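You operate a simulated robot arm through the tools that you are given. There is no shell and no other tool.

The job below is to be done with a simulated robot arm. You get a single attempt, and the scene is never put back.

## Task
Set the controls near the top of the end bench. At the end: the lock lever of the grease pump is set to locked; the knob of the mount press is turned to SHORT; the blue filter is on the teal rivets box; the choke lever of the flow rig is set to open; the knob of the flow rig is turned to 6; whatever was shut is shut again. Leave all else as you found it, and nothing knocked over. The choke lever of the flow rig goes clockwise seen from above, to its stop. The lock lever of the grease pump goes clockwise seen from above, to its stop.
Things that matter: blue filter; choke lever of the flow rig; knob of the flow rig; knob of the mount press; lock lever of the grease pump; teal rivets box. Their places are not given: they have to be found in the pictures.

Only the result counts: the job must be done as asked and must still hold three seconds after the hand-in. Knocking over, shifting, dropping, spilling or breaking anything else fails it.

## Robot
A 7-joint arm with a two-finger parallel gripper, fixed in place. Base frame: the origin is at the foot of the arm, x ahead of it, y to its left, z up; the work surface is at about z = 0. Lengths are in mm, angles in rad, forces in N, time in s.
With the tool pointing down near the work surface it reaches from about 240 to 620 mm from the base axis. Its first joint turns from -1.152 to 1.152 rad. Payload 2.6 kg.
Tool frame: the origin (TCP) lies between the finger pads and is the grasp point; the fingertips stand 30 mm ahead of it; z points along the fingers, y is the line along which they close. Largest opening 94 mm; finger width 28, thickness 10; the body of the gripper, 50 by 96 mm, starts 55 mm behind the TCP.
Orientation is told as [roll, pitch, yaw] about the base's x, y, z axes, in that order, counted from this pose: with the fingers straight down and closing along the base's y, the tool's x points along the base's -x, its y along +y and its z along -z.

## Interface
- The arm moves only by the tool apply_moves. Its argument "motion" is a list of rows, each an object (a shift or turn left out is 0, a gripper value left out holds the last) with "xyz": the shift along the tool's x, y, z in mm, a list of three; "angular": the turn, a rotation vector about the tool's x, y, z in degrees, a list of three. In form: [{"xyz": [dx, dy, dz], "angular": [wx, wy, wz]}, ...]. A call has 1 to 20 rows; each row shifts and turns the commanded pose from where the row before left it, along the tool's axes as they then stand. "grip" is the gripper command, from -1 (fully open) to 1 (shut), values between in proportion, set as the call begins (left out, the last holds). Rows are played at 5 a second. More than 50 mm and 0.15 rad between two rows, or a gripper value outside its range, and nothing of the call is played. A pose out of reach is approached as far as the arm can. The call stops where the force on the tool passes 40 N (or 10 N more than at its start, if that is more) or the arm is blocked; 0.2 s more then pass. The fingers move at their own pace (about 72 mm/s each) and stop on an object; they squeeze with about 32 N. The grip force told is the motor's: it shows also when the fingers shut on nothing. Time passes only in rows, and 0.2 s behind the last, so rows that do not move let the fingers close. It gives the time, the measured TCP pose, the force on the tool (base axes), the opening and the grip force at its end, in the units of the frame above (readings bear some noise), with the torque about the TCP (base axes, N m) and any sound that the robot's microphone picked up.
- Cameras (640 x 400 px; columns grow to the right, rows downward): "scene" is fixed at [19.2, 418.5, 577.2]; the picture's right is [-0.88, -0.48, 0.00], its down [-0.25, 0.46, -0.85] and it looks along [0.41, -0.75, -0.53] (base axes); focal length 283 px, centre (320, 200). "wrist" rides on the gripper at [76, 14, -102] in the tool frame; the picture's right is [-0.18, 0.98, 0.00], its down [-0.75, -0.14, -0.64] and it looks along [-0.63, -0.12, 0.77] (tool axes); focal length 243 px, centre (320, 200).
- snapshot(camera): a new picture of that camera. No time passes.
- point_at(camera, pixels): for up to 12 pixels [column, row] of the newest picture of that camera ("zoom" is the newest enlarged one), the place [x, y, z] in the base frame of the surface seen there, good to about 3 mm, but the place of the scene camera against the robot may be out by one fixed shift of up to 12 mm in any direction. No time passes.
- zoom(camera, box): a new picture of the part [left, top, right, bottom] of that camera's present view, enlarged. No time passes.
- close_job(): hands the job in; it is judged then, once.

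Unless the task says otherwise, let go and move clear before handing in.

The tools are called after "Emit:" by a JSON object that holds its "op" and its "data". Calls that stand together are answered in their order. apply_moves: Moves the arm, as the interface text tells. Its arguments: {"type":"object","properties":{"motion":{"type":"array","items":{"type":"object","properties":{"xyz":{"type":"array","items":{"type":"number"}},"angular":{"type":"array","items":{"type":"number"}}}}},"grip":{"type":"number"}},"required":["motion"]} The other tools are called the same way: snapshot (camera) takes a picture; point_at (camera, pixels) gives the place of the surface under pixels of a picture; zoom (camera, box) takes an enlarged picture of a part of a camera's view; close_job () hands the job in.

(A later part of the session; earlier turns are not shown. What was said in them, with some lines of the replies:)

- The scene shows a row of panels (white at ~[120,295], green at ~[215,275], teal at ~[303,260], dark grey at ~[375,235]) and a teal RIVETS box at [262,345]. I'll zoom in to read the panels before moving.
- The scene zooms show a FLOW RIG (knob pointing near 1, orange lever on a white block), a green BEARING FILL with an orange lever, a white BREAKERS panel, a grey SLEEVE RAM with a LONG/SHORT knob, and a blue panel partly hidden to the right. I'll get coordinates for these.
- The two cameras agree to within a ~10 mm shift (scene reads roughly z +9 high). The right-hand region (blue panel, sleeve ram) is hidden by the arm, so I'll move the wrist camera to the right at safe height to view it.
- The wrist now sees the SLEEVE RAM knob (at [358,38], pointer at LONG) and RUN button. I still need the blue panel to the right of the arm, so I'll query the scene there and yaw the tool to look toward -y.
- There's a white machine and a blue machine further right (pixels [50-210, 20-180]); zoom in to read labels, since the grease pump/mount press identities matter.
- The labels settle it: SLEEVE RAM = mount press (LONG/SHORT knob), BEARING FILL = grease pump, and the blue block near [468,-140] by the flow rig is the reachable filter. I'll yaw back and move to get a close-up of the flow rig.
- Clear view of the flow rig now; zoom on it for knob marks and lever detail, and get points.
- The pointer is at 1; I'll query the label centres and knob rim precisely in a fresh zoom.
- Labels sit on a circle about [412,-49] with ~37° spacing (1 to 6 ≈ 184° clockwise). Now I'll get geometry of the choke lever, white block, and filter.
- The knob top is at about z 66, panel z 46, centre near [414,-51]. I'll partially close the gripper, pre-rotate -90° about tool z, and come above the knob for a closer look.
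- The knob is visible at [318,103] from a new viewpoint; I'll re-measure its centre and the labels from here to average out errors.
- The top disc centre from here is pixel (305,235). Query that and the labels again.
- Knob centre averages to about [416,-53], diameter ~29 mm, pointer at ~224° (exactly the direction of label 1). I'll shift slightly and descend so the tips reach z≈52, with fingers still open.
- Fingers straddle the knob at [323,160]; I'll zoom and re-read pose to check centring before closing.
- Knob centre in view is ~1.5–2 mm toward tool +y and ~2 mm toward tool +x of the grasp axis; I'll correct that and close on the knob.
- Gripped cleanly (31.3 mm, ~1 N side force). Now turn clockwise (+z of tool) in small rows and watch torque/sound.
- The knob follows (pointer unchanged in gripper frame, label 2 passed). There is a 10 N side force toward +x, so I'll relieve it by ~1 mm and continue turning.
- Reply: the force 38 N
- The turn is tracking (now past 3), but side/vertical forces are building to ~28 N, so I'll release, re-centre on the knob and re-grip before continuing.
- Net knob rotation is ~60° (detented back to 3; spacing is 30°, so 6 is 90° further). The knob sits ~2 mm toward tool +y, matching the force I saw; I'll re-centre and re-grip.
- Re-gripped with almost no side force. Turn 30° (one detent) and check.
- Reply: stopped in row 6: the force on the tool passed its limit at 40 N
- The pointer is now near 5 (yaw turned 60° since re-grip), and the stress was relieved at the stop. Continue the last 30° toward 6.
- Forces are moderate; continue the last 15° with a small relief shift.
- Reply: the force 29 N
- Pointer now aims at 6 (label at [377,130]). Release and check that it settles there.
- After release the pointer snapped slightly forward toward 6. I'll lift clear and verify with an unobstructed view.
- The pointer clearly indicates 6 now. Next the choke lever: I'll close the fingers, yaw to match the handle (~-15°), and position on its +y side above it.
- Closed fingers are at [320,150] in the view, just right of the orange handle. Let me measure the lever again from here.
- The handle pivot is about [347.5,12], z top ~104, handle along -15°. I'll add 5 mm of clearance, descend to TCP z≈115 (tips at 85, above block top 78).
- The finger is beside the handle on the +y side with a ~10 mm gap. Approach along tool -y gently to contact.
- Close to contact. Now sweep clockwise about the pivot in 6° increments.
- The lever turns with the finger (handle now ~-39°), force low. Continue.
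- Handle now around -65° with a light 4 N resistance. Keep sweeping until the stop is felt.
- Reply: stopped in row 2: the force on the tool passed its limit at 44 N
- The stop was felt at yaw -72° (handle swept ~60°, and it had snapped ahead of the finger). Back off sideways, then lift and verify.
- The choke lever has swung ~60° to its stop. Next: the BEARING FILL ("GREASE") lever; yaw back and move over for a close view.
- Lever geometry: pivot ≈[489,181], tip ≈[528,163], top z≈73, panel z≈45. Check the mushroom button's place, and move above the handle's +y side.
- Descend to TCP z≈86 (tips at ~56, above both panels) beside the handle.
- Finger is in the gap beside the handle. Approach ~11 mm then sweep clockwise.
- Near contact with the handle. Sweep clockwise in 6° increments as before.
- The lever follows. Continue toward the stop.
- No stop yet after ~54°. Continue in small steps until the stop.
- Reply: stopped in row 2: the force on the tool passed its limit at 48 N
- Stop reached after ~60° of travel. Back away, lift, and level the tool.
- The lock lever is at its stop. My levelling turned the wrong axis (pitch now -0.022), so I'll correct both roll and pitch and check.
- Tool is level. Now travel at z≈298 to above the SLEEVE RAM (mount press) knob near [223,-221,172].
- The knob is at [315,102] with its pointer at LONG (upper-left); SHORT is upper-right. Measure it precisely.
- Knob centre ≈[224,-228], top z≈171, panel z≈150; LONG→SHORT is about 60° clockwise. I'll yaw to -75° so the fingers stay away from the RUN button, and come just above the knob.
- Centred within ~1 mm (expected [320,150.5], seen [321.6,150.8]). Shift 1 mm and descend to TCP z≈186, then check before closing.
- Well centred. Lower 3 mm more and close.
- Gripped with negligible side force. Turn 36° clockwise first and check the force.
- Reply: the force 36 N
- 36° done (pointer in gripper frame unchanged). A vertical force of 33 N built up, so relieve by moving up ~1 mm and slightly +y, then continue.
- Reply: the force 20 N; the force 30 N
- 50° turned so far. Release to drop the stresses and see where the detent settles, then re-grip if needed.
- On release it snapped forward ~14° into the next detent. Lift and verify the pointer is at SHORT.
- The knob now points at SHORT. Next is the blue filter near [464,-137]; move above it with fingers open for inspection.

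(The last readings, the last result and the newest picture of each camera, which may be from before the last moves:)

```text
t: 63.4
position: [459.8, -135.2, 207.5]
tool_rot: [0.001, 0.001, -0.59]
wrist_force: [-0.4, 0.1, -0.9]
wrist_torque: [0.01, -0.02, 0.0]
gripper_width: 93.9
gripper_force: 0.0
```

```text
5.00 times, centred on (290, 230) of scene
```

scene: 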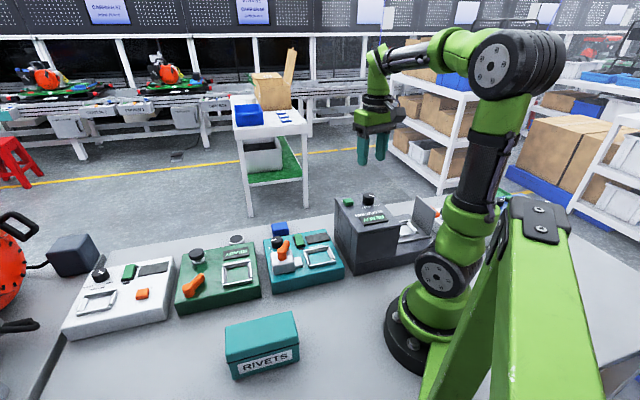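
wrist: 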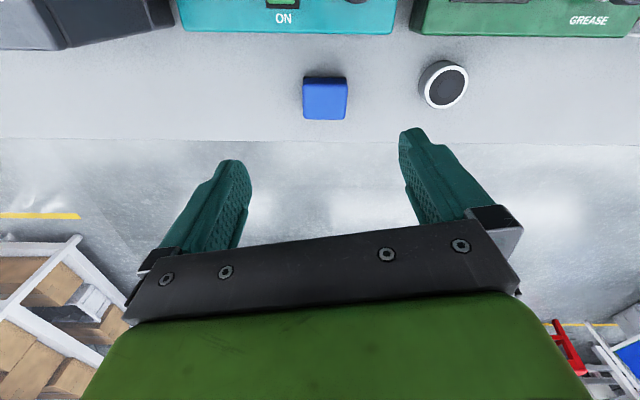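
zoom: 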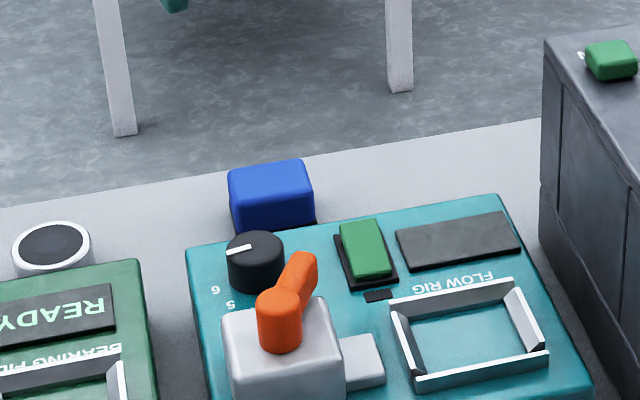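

Emit:
{"op": "zoom", "data": {"camera": "wrist", "box": [275, 60, 375, 140]}}

Emit:
{"op": "point_at", "data": {"camera": "zoom", "pixels": [[320, 210], [225, 190], [430, 190], [320, 150], [320, 285], [230, 290], [425, 290], [225, 125], [430, 125], [320, 330], [180, 250], [480, 250]]}}

```text
5.00 times, centred on (325, 100) of wrist
```

zoom: 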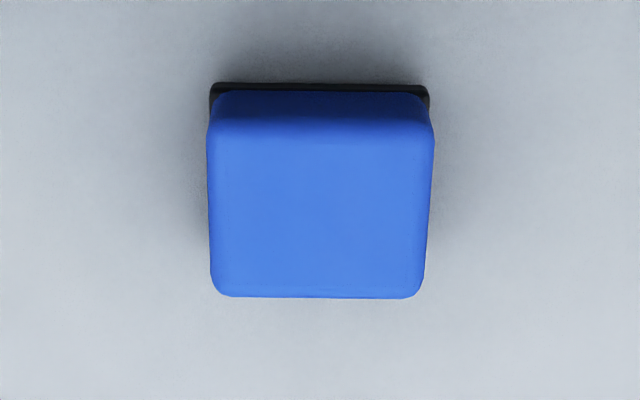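

```text
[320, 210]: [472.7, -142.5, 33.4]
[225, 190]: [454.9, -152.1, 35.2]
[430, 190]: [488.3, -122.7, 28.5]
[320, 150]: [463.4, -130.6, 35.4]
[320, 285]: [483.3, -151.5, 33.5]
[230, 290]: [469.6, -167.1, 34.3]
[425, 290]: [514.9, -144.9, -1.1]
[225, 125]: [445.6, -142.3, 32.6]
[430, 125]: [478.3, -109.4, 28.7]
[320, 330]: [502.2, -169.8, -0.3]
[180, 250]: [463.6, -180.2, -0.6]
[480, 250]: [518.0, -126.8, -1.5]
```

The filter's top face is ~44×36 mm, centre ≈[473,-141.5], top z≈34, edges along 45.8°/135.8°. I'll align yaw to -44.2° (closing across the 44 mm width), centre, and descend partway.

Emit:
{"op": "apply_moves", "data": {"motion": [{"angular": [0, 0, 5.2]}, {"angular": [0, 0, 5.2]}, {"xyz": [-13.5, 4.5, 20]}, {"xyz": [0, 0, 45]}, {"xyz": [0, 0, 40]}, {"xyz": [0, 0, 0]}], "grip": -0.6}}

Emit:
{"op": "snapshot", "data": {"camera": "wrist"}}

Emit:
{"op": "zoom", "data": {"camera": "wrist", "box": [240, 90, 400, 210]}}

```text
t: 64.8
position: [472.6, -146.3, 102.4]
tool_rot: [0.0, 0.002, -0.77]
wrist_force: [0.3, 0.1, 0.2]
wrist_torque: [0.0, -0.01, 0.0]
gripper_width: 75.3
gripper_force: 0.0
```

```text
taken
```

wrist: 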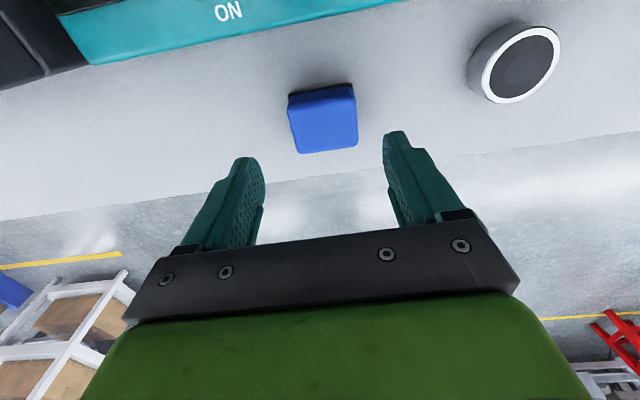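

```text
3.33 times, centred on (320, 150) of wrist
```

zoom: 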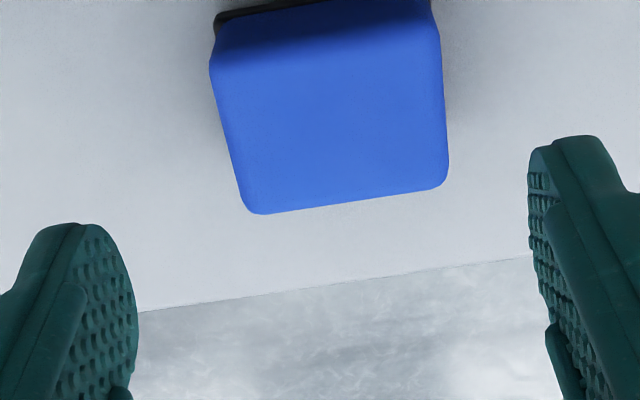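

Block is aligned; it sits ~4 mm toward tool +x/+y of the axis. Correct and descend to TCP z≈41.

Emit:
{"op": "apply_moves", "data": {"motion": [{"xyz": [4.2, 3.8, 0]}, {"xyz": [0, 0, 30]}, {"xyz": [0, 0, 16]}, {"xyz": [0, 0, 0]}]}}

Emit:
{"op": "snapshot", "data": {"camera": "wrist"}}

Emit:
{"op": "zoom", "data": {"camera": "scene", "box": [220, 170, 340, 270]}}

```text
t: 65.8
position: [473.4, -138.9, 56.2]
tool_rot: [0.0, 0.001, -0.769]
wrist_force: [0.5, -0.3, -0.2]
wrist_torque: [-0.03, 0.02, -0.03]
gripper_width: 75.2
gripper_force: 0.0
```

```text
taken
```

wrist: 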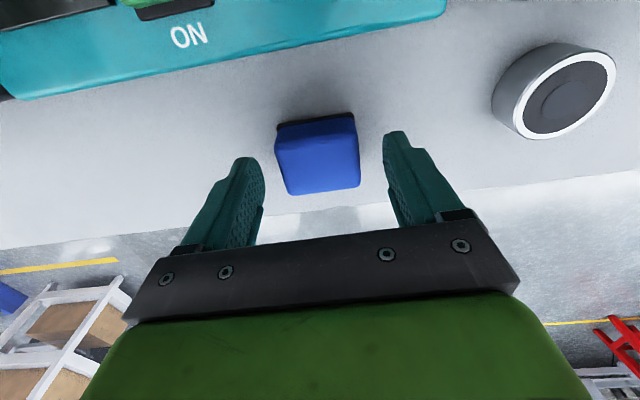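

```text
4.00 times, centred on (280, 220) of scene
```

zoom: 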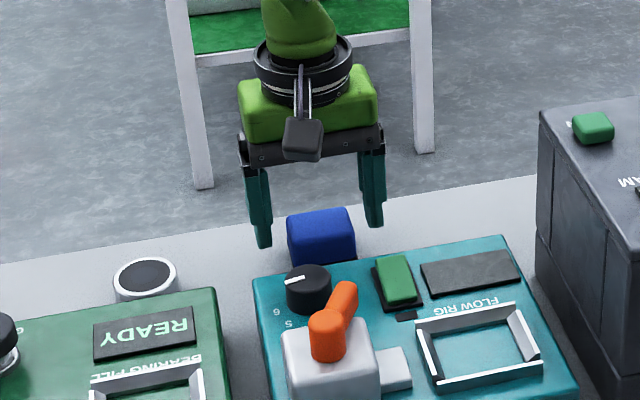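

Emit:
{"op": "zoom", "data": {"camera": "wrist", "box": [240, 90, 400, 210]}}

Emit:
{"op": "point_at", "data": {"camera": "zoom", "pixels": [[310, 160], [320, 300], [310, 230], [200, 250], [435, 220]]}}

```text
3.33 times, centred on (320, 150) of wrist
```

zoom: 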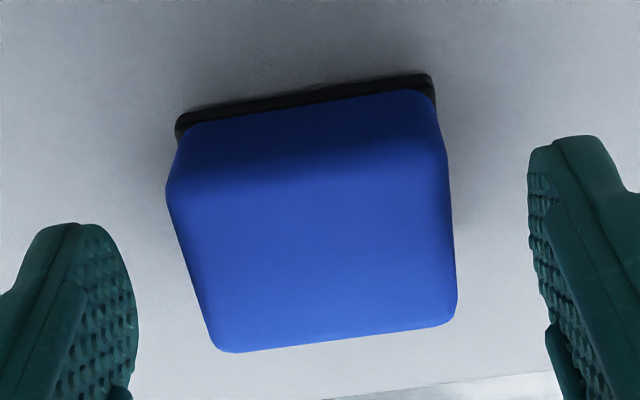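

```text
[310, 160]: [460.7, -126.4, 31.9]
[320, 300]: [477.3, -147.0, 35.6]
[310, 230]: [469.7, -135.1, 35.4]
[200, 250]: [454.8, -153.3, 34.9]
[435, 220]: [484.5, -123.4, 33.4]
```

Centred (top-face centre [320.6,166.5] vs expected [320,166]). Descend 15 mm and close.

Emit:
{"op": "apply_moves", "data": {"motion": [{"xyz": [0, 0, 8]}, {"xyz": [0, 0, 8]}, {"xyz": [0, 0, 0]}]}}

Emit:
{"op": "apply_moves", "data": {"motion": [{"xyz": [0, 0, 0]}, {"xyz": [0, 0, 0]}, {"xyz": [0, 0, 0]}, {"xyz": [0, 0, 0]}], "grip": 1}}

Emit:
{"op": "snapshot", "data": {"camera": "wrist"}}

```text
t: 66.5
position: [473.9, -139.9, 37.6]
tool_rot: [0.003, 0.002, -0.769]
wrist_force: [0.2, 0.1, -0.1]
wrist_torque: [-0.01, 0.01, -0.02]
gripper_width: 75.1
gripper_force: 0.0
```

```text
t: 67.5
position: [474.0, -140.8, 38.7]
tool_rot: [0.0, 0.002, -0.771]
wrist_force: [0.9, 0.5, 3.0]
wrist_torque: [0.09, 0.04, -0.02]
gripper_width: 49.0
gripper_force: 31.7
```

```text
taken
```

wrist: 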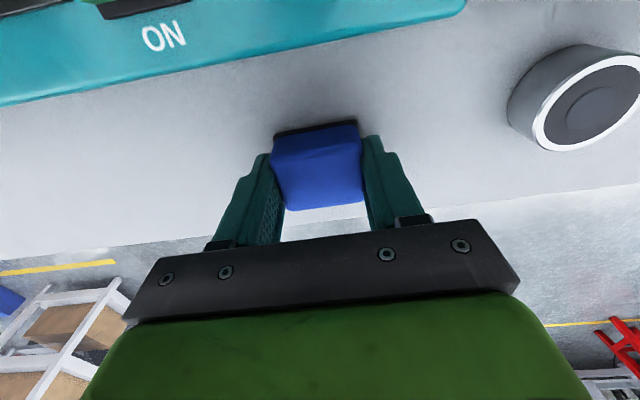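

Filter gripped at 49 mm. Lift straight up and check it is held.

Emit:
{"op": "apply_moves", "data": {"motion": [{"xyz": [0, 0, -10]}, {"xyz": [0, 0, -30]}, {"xyz": [0, 0, -45]}, {"xyz": [0, 0, -45]}, {"xyz": [0, 0, -45]}, {"xyz": [0, 0, 0]}]}}

Emit:
{"op": "snapshot", "data": {"camera": "wrist"}}

Emit:
{"op": "snapshot", "data": {"camera": "scene"}}

```text
t: 69.0
position: [474.5, -141.1, 217.3]
tool_rot: [-0.002, 0.002, -0.768]
wrist_force: [1.2, -0.6, -1.2]
wrist_torque: [0.01, -0.01, -0.03]
gripper_width: 48.8
gripper_force: 32.3
```

```text
taken
```

wrist: 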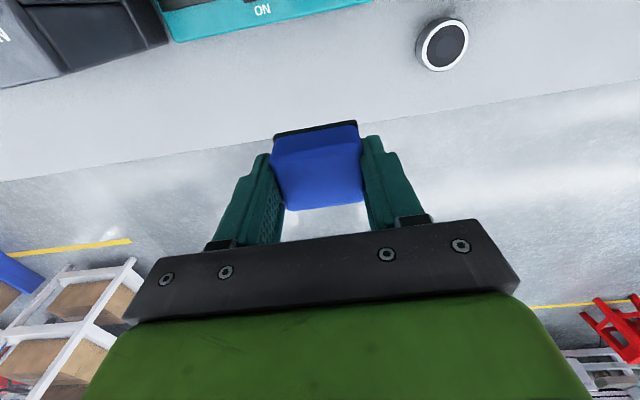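

```text
taken
```

scene: 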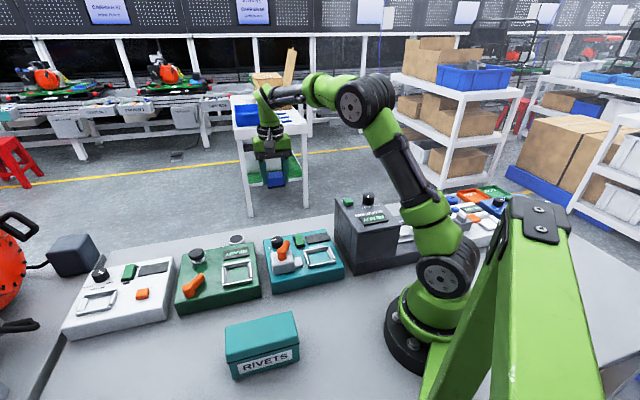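

Filter held securely. Now measure the rivets box lid from the scene camera.

Emit:
{"op": "zoom", "data": {"camera": "scene", "box": [200, 290, 330, 390]}}

Emit:
{"op": "point_at", "data": {"camera": "zoom", "pixels": [[170, 158], [422, 92], [442, 182], [175, 262], [300, 175], [300, 130], [300, 225], [190, 210], [430, 140]]}}

```text
4.00 times, centred on (265, 340) of scene
```

zoom: 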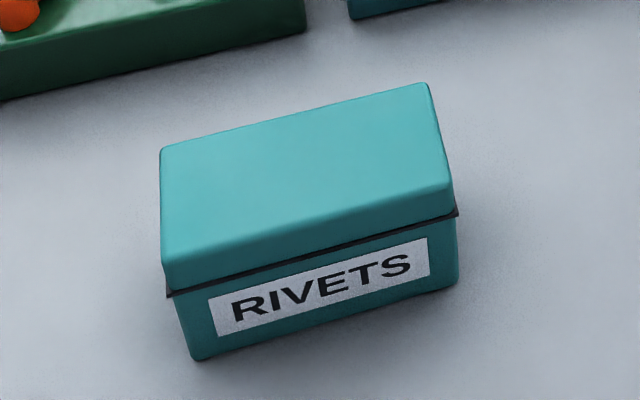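

```text
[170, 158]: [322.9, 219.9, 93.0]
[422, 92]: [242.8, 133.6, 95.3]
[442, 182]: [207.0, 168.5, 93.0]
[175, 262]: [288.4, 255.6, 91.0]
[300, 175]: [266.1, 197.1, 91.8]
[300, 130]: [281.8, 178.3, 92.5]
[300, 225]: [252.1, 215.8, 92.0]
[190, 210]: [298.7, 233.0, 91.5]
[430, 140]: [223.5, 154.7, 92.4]
```

Box lid: ~118×50+ mm, centre ≈[271,190] (robot frame), top z≈83, long axis at 47° — matching the current yaw of -44°. Carry the filter over at z≈250.

Emit:
{"op": "apply_moves", "data": {"motion": [{"xyz": [0, 0, -33]}, {"xyz": [20, 5, 0]}, {"xyz": [37.5, 9.7, 0]}, {"xyz": [37.5, 9.7, 0]}, {"xyz": [37.5, 9.7, 0]}, {"xyz": [37.5, 9.7, 0]}, {"xyz": [37.5, 9.7, 0]}, {"xyz": [37.5, 9.7, 0]}, {"xyz": [37.5, 9.7, 0]}, {"xyz": [37.5, 9.7, 0]}, {"xyz": [37.5, 9.7, 0]}, {"xyz": [19, 5, 0]}, {"xyz": [0, 0, 0]}]}}

Emit:
{"op": "snapshot", "data": {"camera": "wrist"}}

Emit:
{"op": "snapshot", "data": {"camera": "scene"}}

```text
t: 71.8
position: [271.7, 191.4, 247.5]
tool_rot: [0.0, 0.0, -0.77]
wrist_force: [0.3, -0.5, -0.6]
wrist_torque: [0.01, -0.03, 0.02]
gripper_width: 48.8
gripper_force: 32.2
```

```text
taken
```

wrist: 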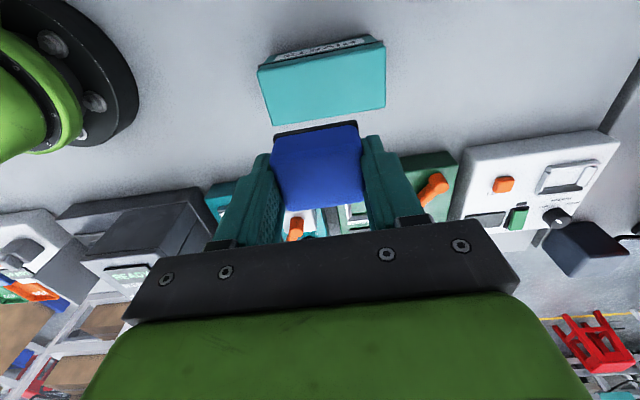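

```text
taken
```

scene: 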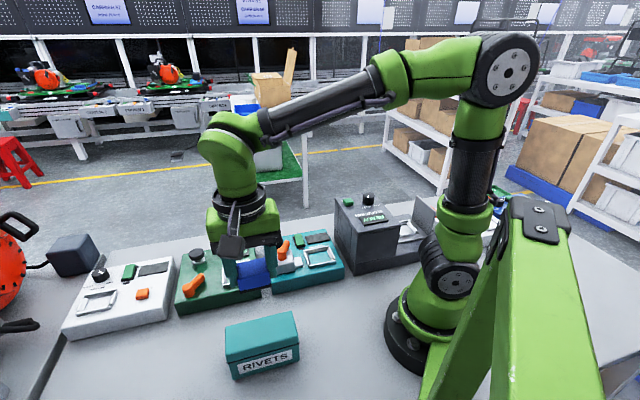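

The lid is visible at [325,85]; measure its corners with the wrist camera.

Emit:
{"op": "zoom", "data": {"camera": "wrist", "box": [240, 30, 400, 130]}}

Emit:
{"op": "point_at", "data": {"camera": "zoom", "pixels": [[85, 170], [565, 70], [575, 295], [145, 370], [330, 220], [330, 130], [330, 320], [120, 270], [570, 180]]}}

```text
4.00 times, centred on (320, 80) of wrist
```

zoom: 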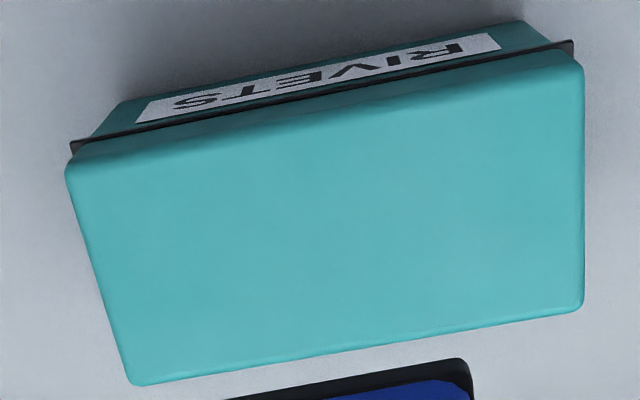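

```text
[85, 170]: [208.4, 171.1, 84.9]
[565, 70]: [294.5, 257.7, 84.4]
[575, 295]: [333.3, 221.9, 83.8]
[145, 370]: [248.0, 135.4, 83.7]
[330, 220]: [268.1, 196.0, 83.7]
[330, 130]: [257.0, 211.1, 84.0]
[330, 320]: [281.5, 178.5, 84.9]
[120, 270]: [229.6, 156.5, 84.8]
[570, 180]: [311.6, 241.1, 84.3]
```

Lid centre by wrist camera: [271,196.5], top z 84.2, long axis 45°. Shift by ~5 mm, descend to ~4 mm above contact.

Emit:
{"op": "apply_moves", "data": {"motion": [{"xyz": [3.9, 3.2, 0]}, {"xyz": [0, 0, 40]}, {"xyz": [0, 0, 40]}, {"xyz": [0, 0, 25]}, {"xyz": [0, 0, 10]}, {"xyz": [0, 0, 0]}]}}

Emit:
{"op": "zoom", "data": {"camera": "scene", "box": [180, 230, 350, 390]}}

Emit:
{"op": "snapshot", "data": {"camera": "wrist"}}

```text
t: 73.2
position: [271.7, 196.3, 130.7]
tool_rot: [0.0, -0.001, -0.77]
wrist_force: [0.7, 0.3, -0.7]
wrist_torque: [-0.04, 0.02, 0.0]
gripper_width: 48.4
gripper_force: 31.7
```

```text
2.50 times, centred on (265, 310) of scene
```

zoom: 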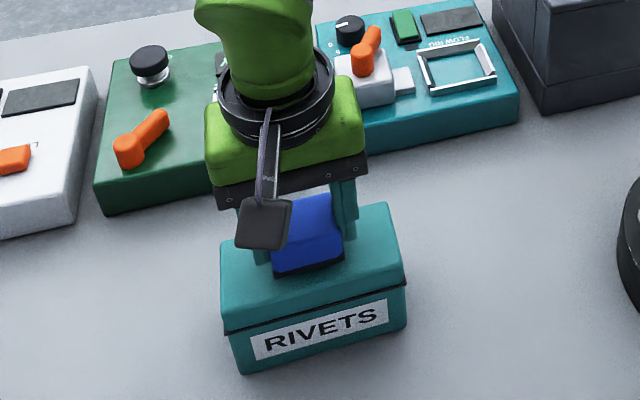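

```text
taken
```

wrist: 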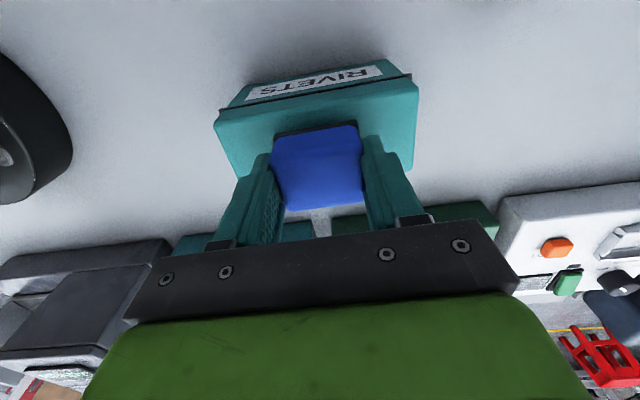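

Filter hovers over the lid centre. Lower in ~1 mm rows watching for contact force.

Emit:
{"op": "apply_moves", "data": {"motion": [{"xyz": [0, 0, 1.5]}, {"xyz": [0, 0, 1.5]}, {"xyz": [0, 0, 1]}, {"xyz": [0, 0, 0]}]}}

Emit:
{"op": "apply_moves", "data": {"motion": [{"xyz": [0, 0, 1]}, {"xyz": [0, 0, 0]}]}}

```text
t: 74.2
position: [270.9, 195.7, 127.9]
tool_rot: [-0.004, 0.0, -0.769]
wrist_force: [0.1, -0.2, -0.1]
wrist_torque: [0.0, -0.02, 0.0]
gripper_width: 48.9
gripper_force: 32.7
```

```text
t: 74.8
position: [271.6, 197.2, 126.5]
tool_rot: [0.0, -0.001, -0.77]
wrist_force: [-0.1, -0.2, -0.4]
wrist_torque: [-0.01, -0.01, 0.02]
gripper_width: 48.7
gripper_force: 32.0
```

Emit:
{"op": "apply_moves", "data": {"motion": [{"xyz": [0, 0, 1]}, {"xyz": [0, 0, 0]}]}}

Emit:
{"op": "apply_moves", "data": {"motion": [{"xyz": [0, 0, 0.7]}, {"xyz": [0, 0, 0]}]}}

Emit:
{"op": "zoom", "data": {"camera": "scene", "box": [220, 290, 310, 350]}}

```text
t: 75.3
position: [271.7, 196.7, 125.7]
tool_rot: [-0.002, 0.001, -0.771]
wrist_force: [-0.1, 0.9, -0.6]
wrist_torque: [-0.01, 0.0, -0.02]
gripper_width: 49.0
gripper_force: 31.5
```

```text
t: 76.0
position: [270.9, 198.3, 125.2]
tool_rot: [0.001, -0.001, -0.769]
wrist_force: [1.1, -0.8, -0.4]
wrist_torque: [-0.04, -0.02, 0.0]
gripper_width: 48.5
gripper_force: 31.8
```

```text
6.67 times, centred on (265, 320) of scene
```

zoom: 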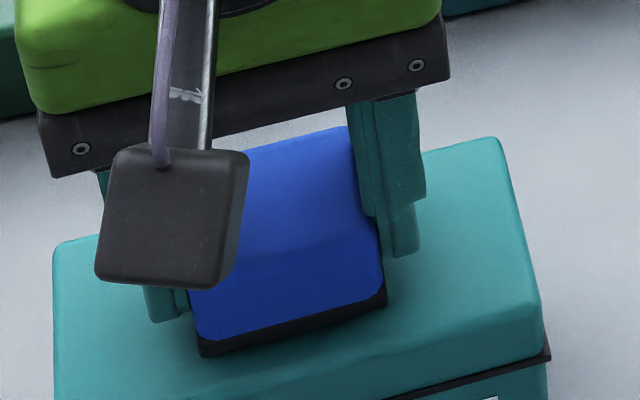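

Very close to the lid, no contact force yet. Continue in sub-millimetre steps.

Emit:
{"op": "apply_moves", "data": {"motion": [{"xyz": [0, 0, 0.7]}, {"xyz": [0, 0, 0]}]}}

Emit:
{"op": "apply_moves", "data": {"motion": [{"xyz": [0, 0, 0.7]}, {"xyz": [0, 0, 0]}]}}

```text
t: 76.5
position: [272.2, 196.9, 123.8]
tool_rot: [-0.002, 0.001, -0.772]
wrist_force: [-1.0, -0.4, -1.2]
wrist_torque: [0.0, 0.01, 0.01]
gripper_width: 48.9
gripper_force: 31.7
```

```text
t: 77.2
position: [271.0, 196.8, 124.2]
tool_rot: [0.002, 0.001, -0.77]
wrist_force: [0.5, 0.1, -0.5]
wrist_torque: [-0.01, 0.0, 0.01]
gripper_width: 48.7
gripper_force: 32.0
```

Emit:
{"op": "apply_moves", "data": {"motion": [{"xyz": [0, 0, 0.7]}, {"xyz": [0, 0, 0]}]}}

Emit:
{"op": "apply_moves", "data": {"motion": [{"xyz": [0, 0, 0.7]}, {"xyz": [0, 0, 0]}]}}

Emit:
{"op": "zoom", "data": {"camera": "scene", "box": [220, 290, 310, 350]}}

```text
t: 77.8
position: [271.5, 197.3, 125.3]
tool_rot: [-0.001, 0.0, -0.769]
wrist_force: [0.3, 0.0, 0.2]
wrist_torque: [0.02, 0.04, -0.03]
gripper_width: 48.6
gripper_force: 32.3
```

```text
t: 78.3
position: [270.4, 195.7, 124.2]
tool_rot: [0.001, 0.0, -0.771]
wrist_force: [-0.9, -1.3, 4.6]
wrist_torque: [-0.03, -0.02, 0.0]
gripper_width: 49.0
gripper_force: 32.1
```

```text
6.67 times, centred on (265, 320) of scene
```

zoom: 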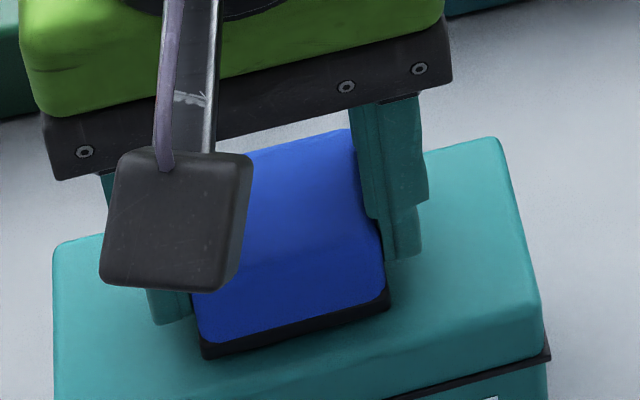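

Contact felt (4.6 N up). Release the filter by opening gradually.

Emit:
{"op": "apply_moves", "data": {"motion": [{"xyz": [0, 0, 0]}, {"xyz": [0, 0, 0]}, {"xyz": [0, 0, 0]}], "grip": -0.5}}

Emit:
{"op": "apply_moves", "data": {"motion": [{"xyz": [0, 0, -10]}, {"xyz": [0, 0, -30]}, {"xyz": [0, 0, -40]}, {"xyz": [0, 0, -45]}, {"xyz": [0, 0, 0]}]}}

Emit:
{"op": "snapshot", "data": {"camera": "scene"}}

Emit:
{"op": "snapshot", "data": {"camera": "wrist"}}

```text
t: 79.2
position: [271.0, 196.3, 123.8]
tool_rot: [-0.001, 0.001, -0.769]
wrist_force: [-0.2, -0.5, 0.4]
wrist_torque: [0.0, -0.02, 0.01]
gripper_width: 70.4
gripper_force: 0.0
```

```text
t: 80.3
position: [269.7, 197.8, 244.6]
tool_rot: [0.001, 0.0, -0.77]
wrist_force: [-0.1, 0.6, -1.1]
wrist_torque: [-0.01, 0.02, 0.01]
gripper_width: 70.7
gripper_force: 0.0
```

```text
taken
```

scene: 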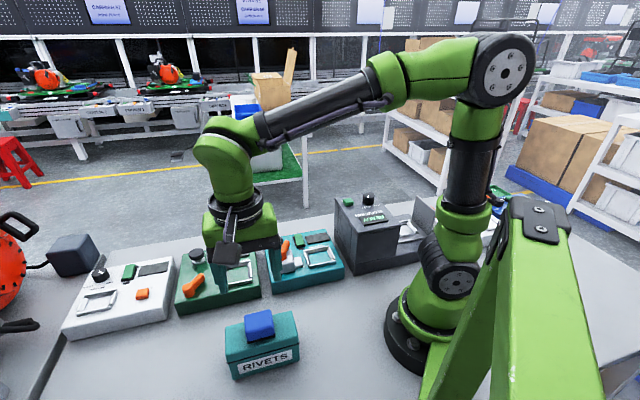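

```text
taken
```

wrist: 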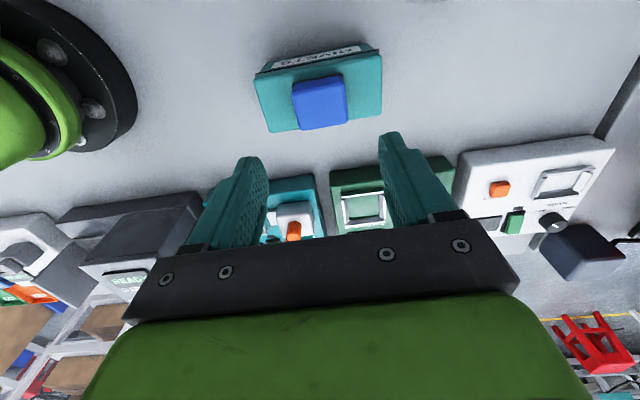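

The filter rests on the lid. Lift further and move toward the flow rig/grease pump at height for a final check of lever and knob states.

Emit:
{"op": "apply_moves", "data": {"motion": [{"xyz": [0, 0, -45]}, {"xyz": [0, 0, -45]}, {"xyz": [-20, -20, -30]}, {"xyz": [-20, -35, 0]}, {"xyz": [-20, -35, 0]}, {"xyz": [0, -35, 0]}, {"xyz": [0, 0, 0]}]}}

Emit:
{"op": "snapshot", "data": {"camera": "wrist"}}

Emit:
{"op": "snapshot", "data": {"camera": "scene"}}

```text
t: 82.0
position: [230.2, 66.7, 365.5]
tool_rot: [-0.003, -0.001, -0.769]
wrist_force: [-0.1, -0.4, 0.0]
wrist_torque: [0.0, -0.02, -0.01]
gripper_width: 70.4
gripper_force: 0.0
```

```text
taken
```

wrist: 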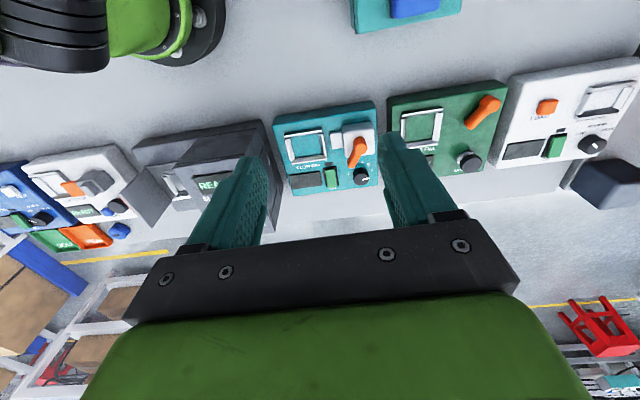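

```text
taken
```

scene: 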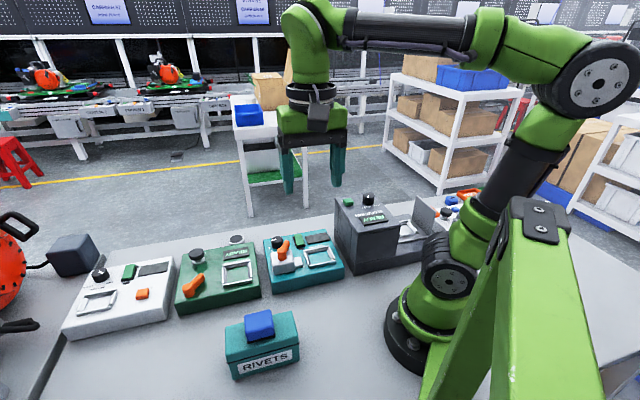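

Emit:
{"op": "zoom", "data": {"camera": "wrist", "box": [270, 90, 400, 200]}}

Emit:
{"op": "zoom", "data": {"camera": "wrist", "box": [390, 70, 520, 180]}}

Emit:
{"op": "zoom", "data": {"camera": "scene", "box": [160, 190, 360, 310]}}

Emit:
{"op": "zoom", "data": {"camera": "scene", "box": [200, 290, 330, 390]}}

Emit:
{"op": "zoom", "data": {"camera": "scene", "box": [320, 180, 440, 270]}}

```text
3.64 times, centred on (335, 145) of wrist
```

zoom: 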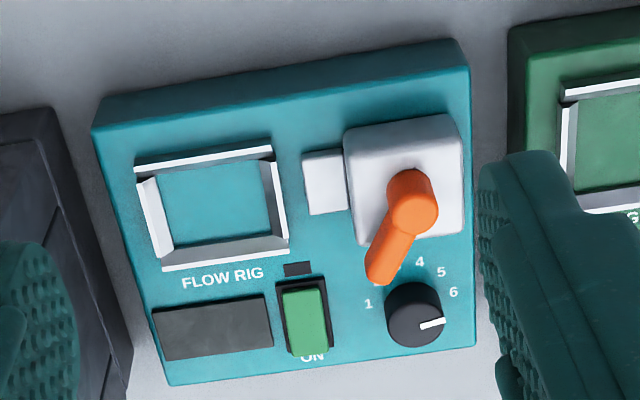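

```text
3.64 times, centred on (455, 125) of wrist
```

zoom: 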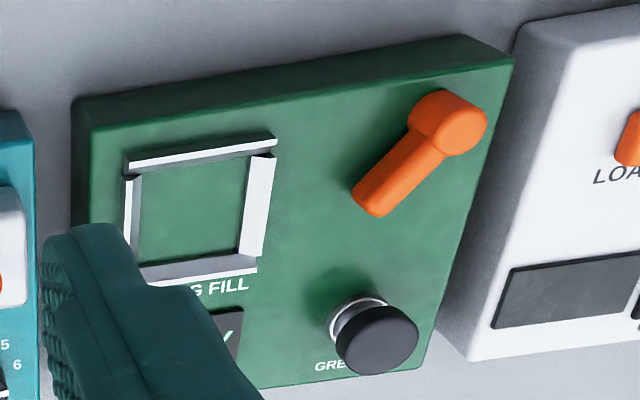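

```text
3.20 times, centred on (260, 250) of scene
```

zoom: 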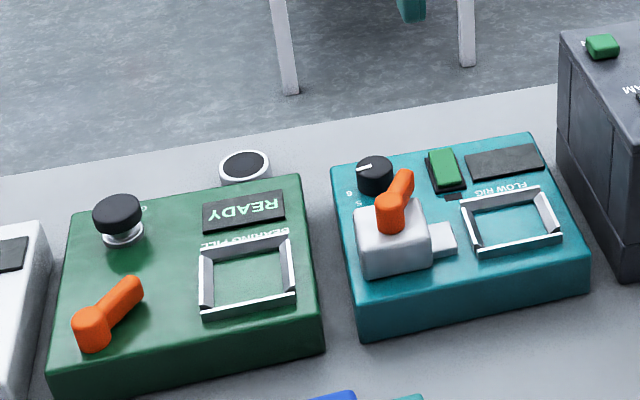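

```text
4.00 times, centred on (265, 340) of scene
```

zoom: 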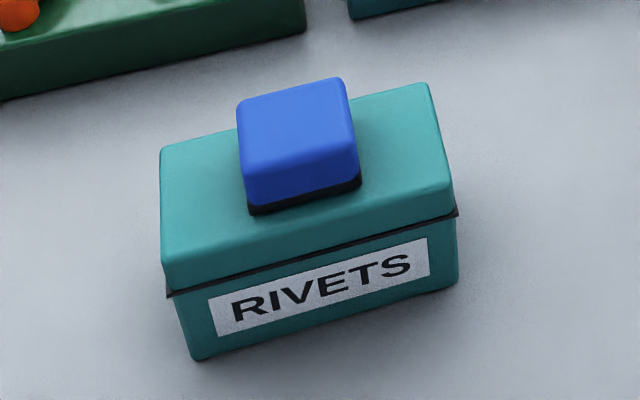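

```text
4.44 times, centred on (380, 225) of scene
```

zoom: 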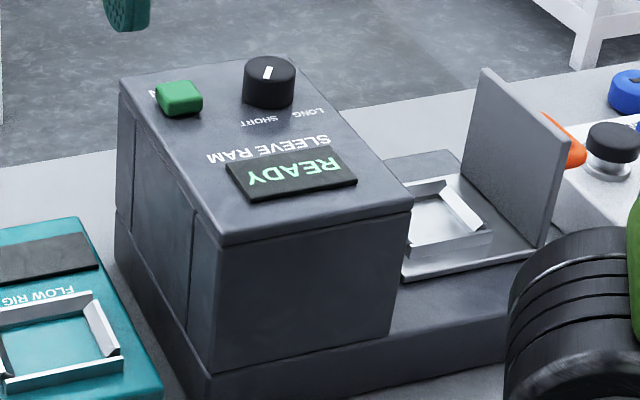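

All checks agree: flow rig knob points to 6, choke lever is swung ±30° to its other stop, grease pump lock lever at its stop, mount press knob at SHORT, filter seated on the shut rivets box, and the arm is clear. Handing in.

Emit:
{"op": "close_job", "data": {}}

```text
The job is handed in.
```

The job is handed in, and all five settings looked right in the last pictures I took beforehand.

- **Grease pump (the green BEARING FILL panel):** I turned the lock lever clockwise until I felt the stop, about 60° of travel.
- **Mount press (the grey SLEEVE RAM):** I turned the knob clockwise and it snapped into the SHORT position; the pointer reads SHORT.
- **Blue filter:** It sits near the centre of the teal rivets box lid, flat and released.
- **Flow rig choke lever:** I turned it clockwise until I felt the stop, about 60° of travel.
- **Flow rig knob:** I turned it from 1 and it snapped in with the pointer at 6.

I opened nothing, so everything that was shut stayed shut. I saw nothing else moved or knocked over, and the arm was well clear when I handed in.

None of the machines I could read is labelled "grease pump" or "mount press". I took the green BEARING FILL as the grease pump because it has a GREASE button and an orange lever. I took the SLEEVE RAM as the mount press because its knob is marked LONG and SHORT.
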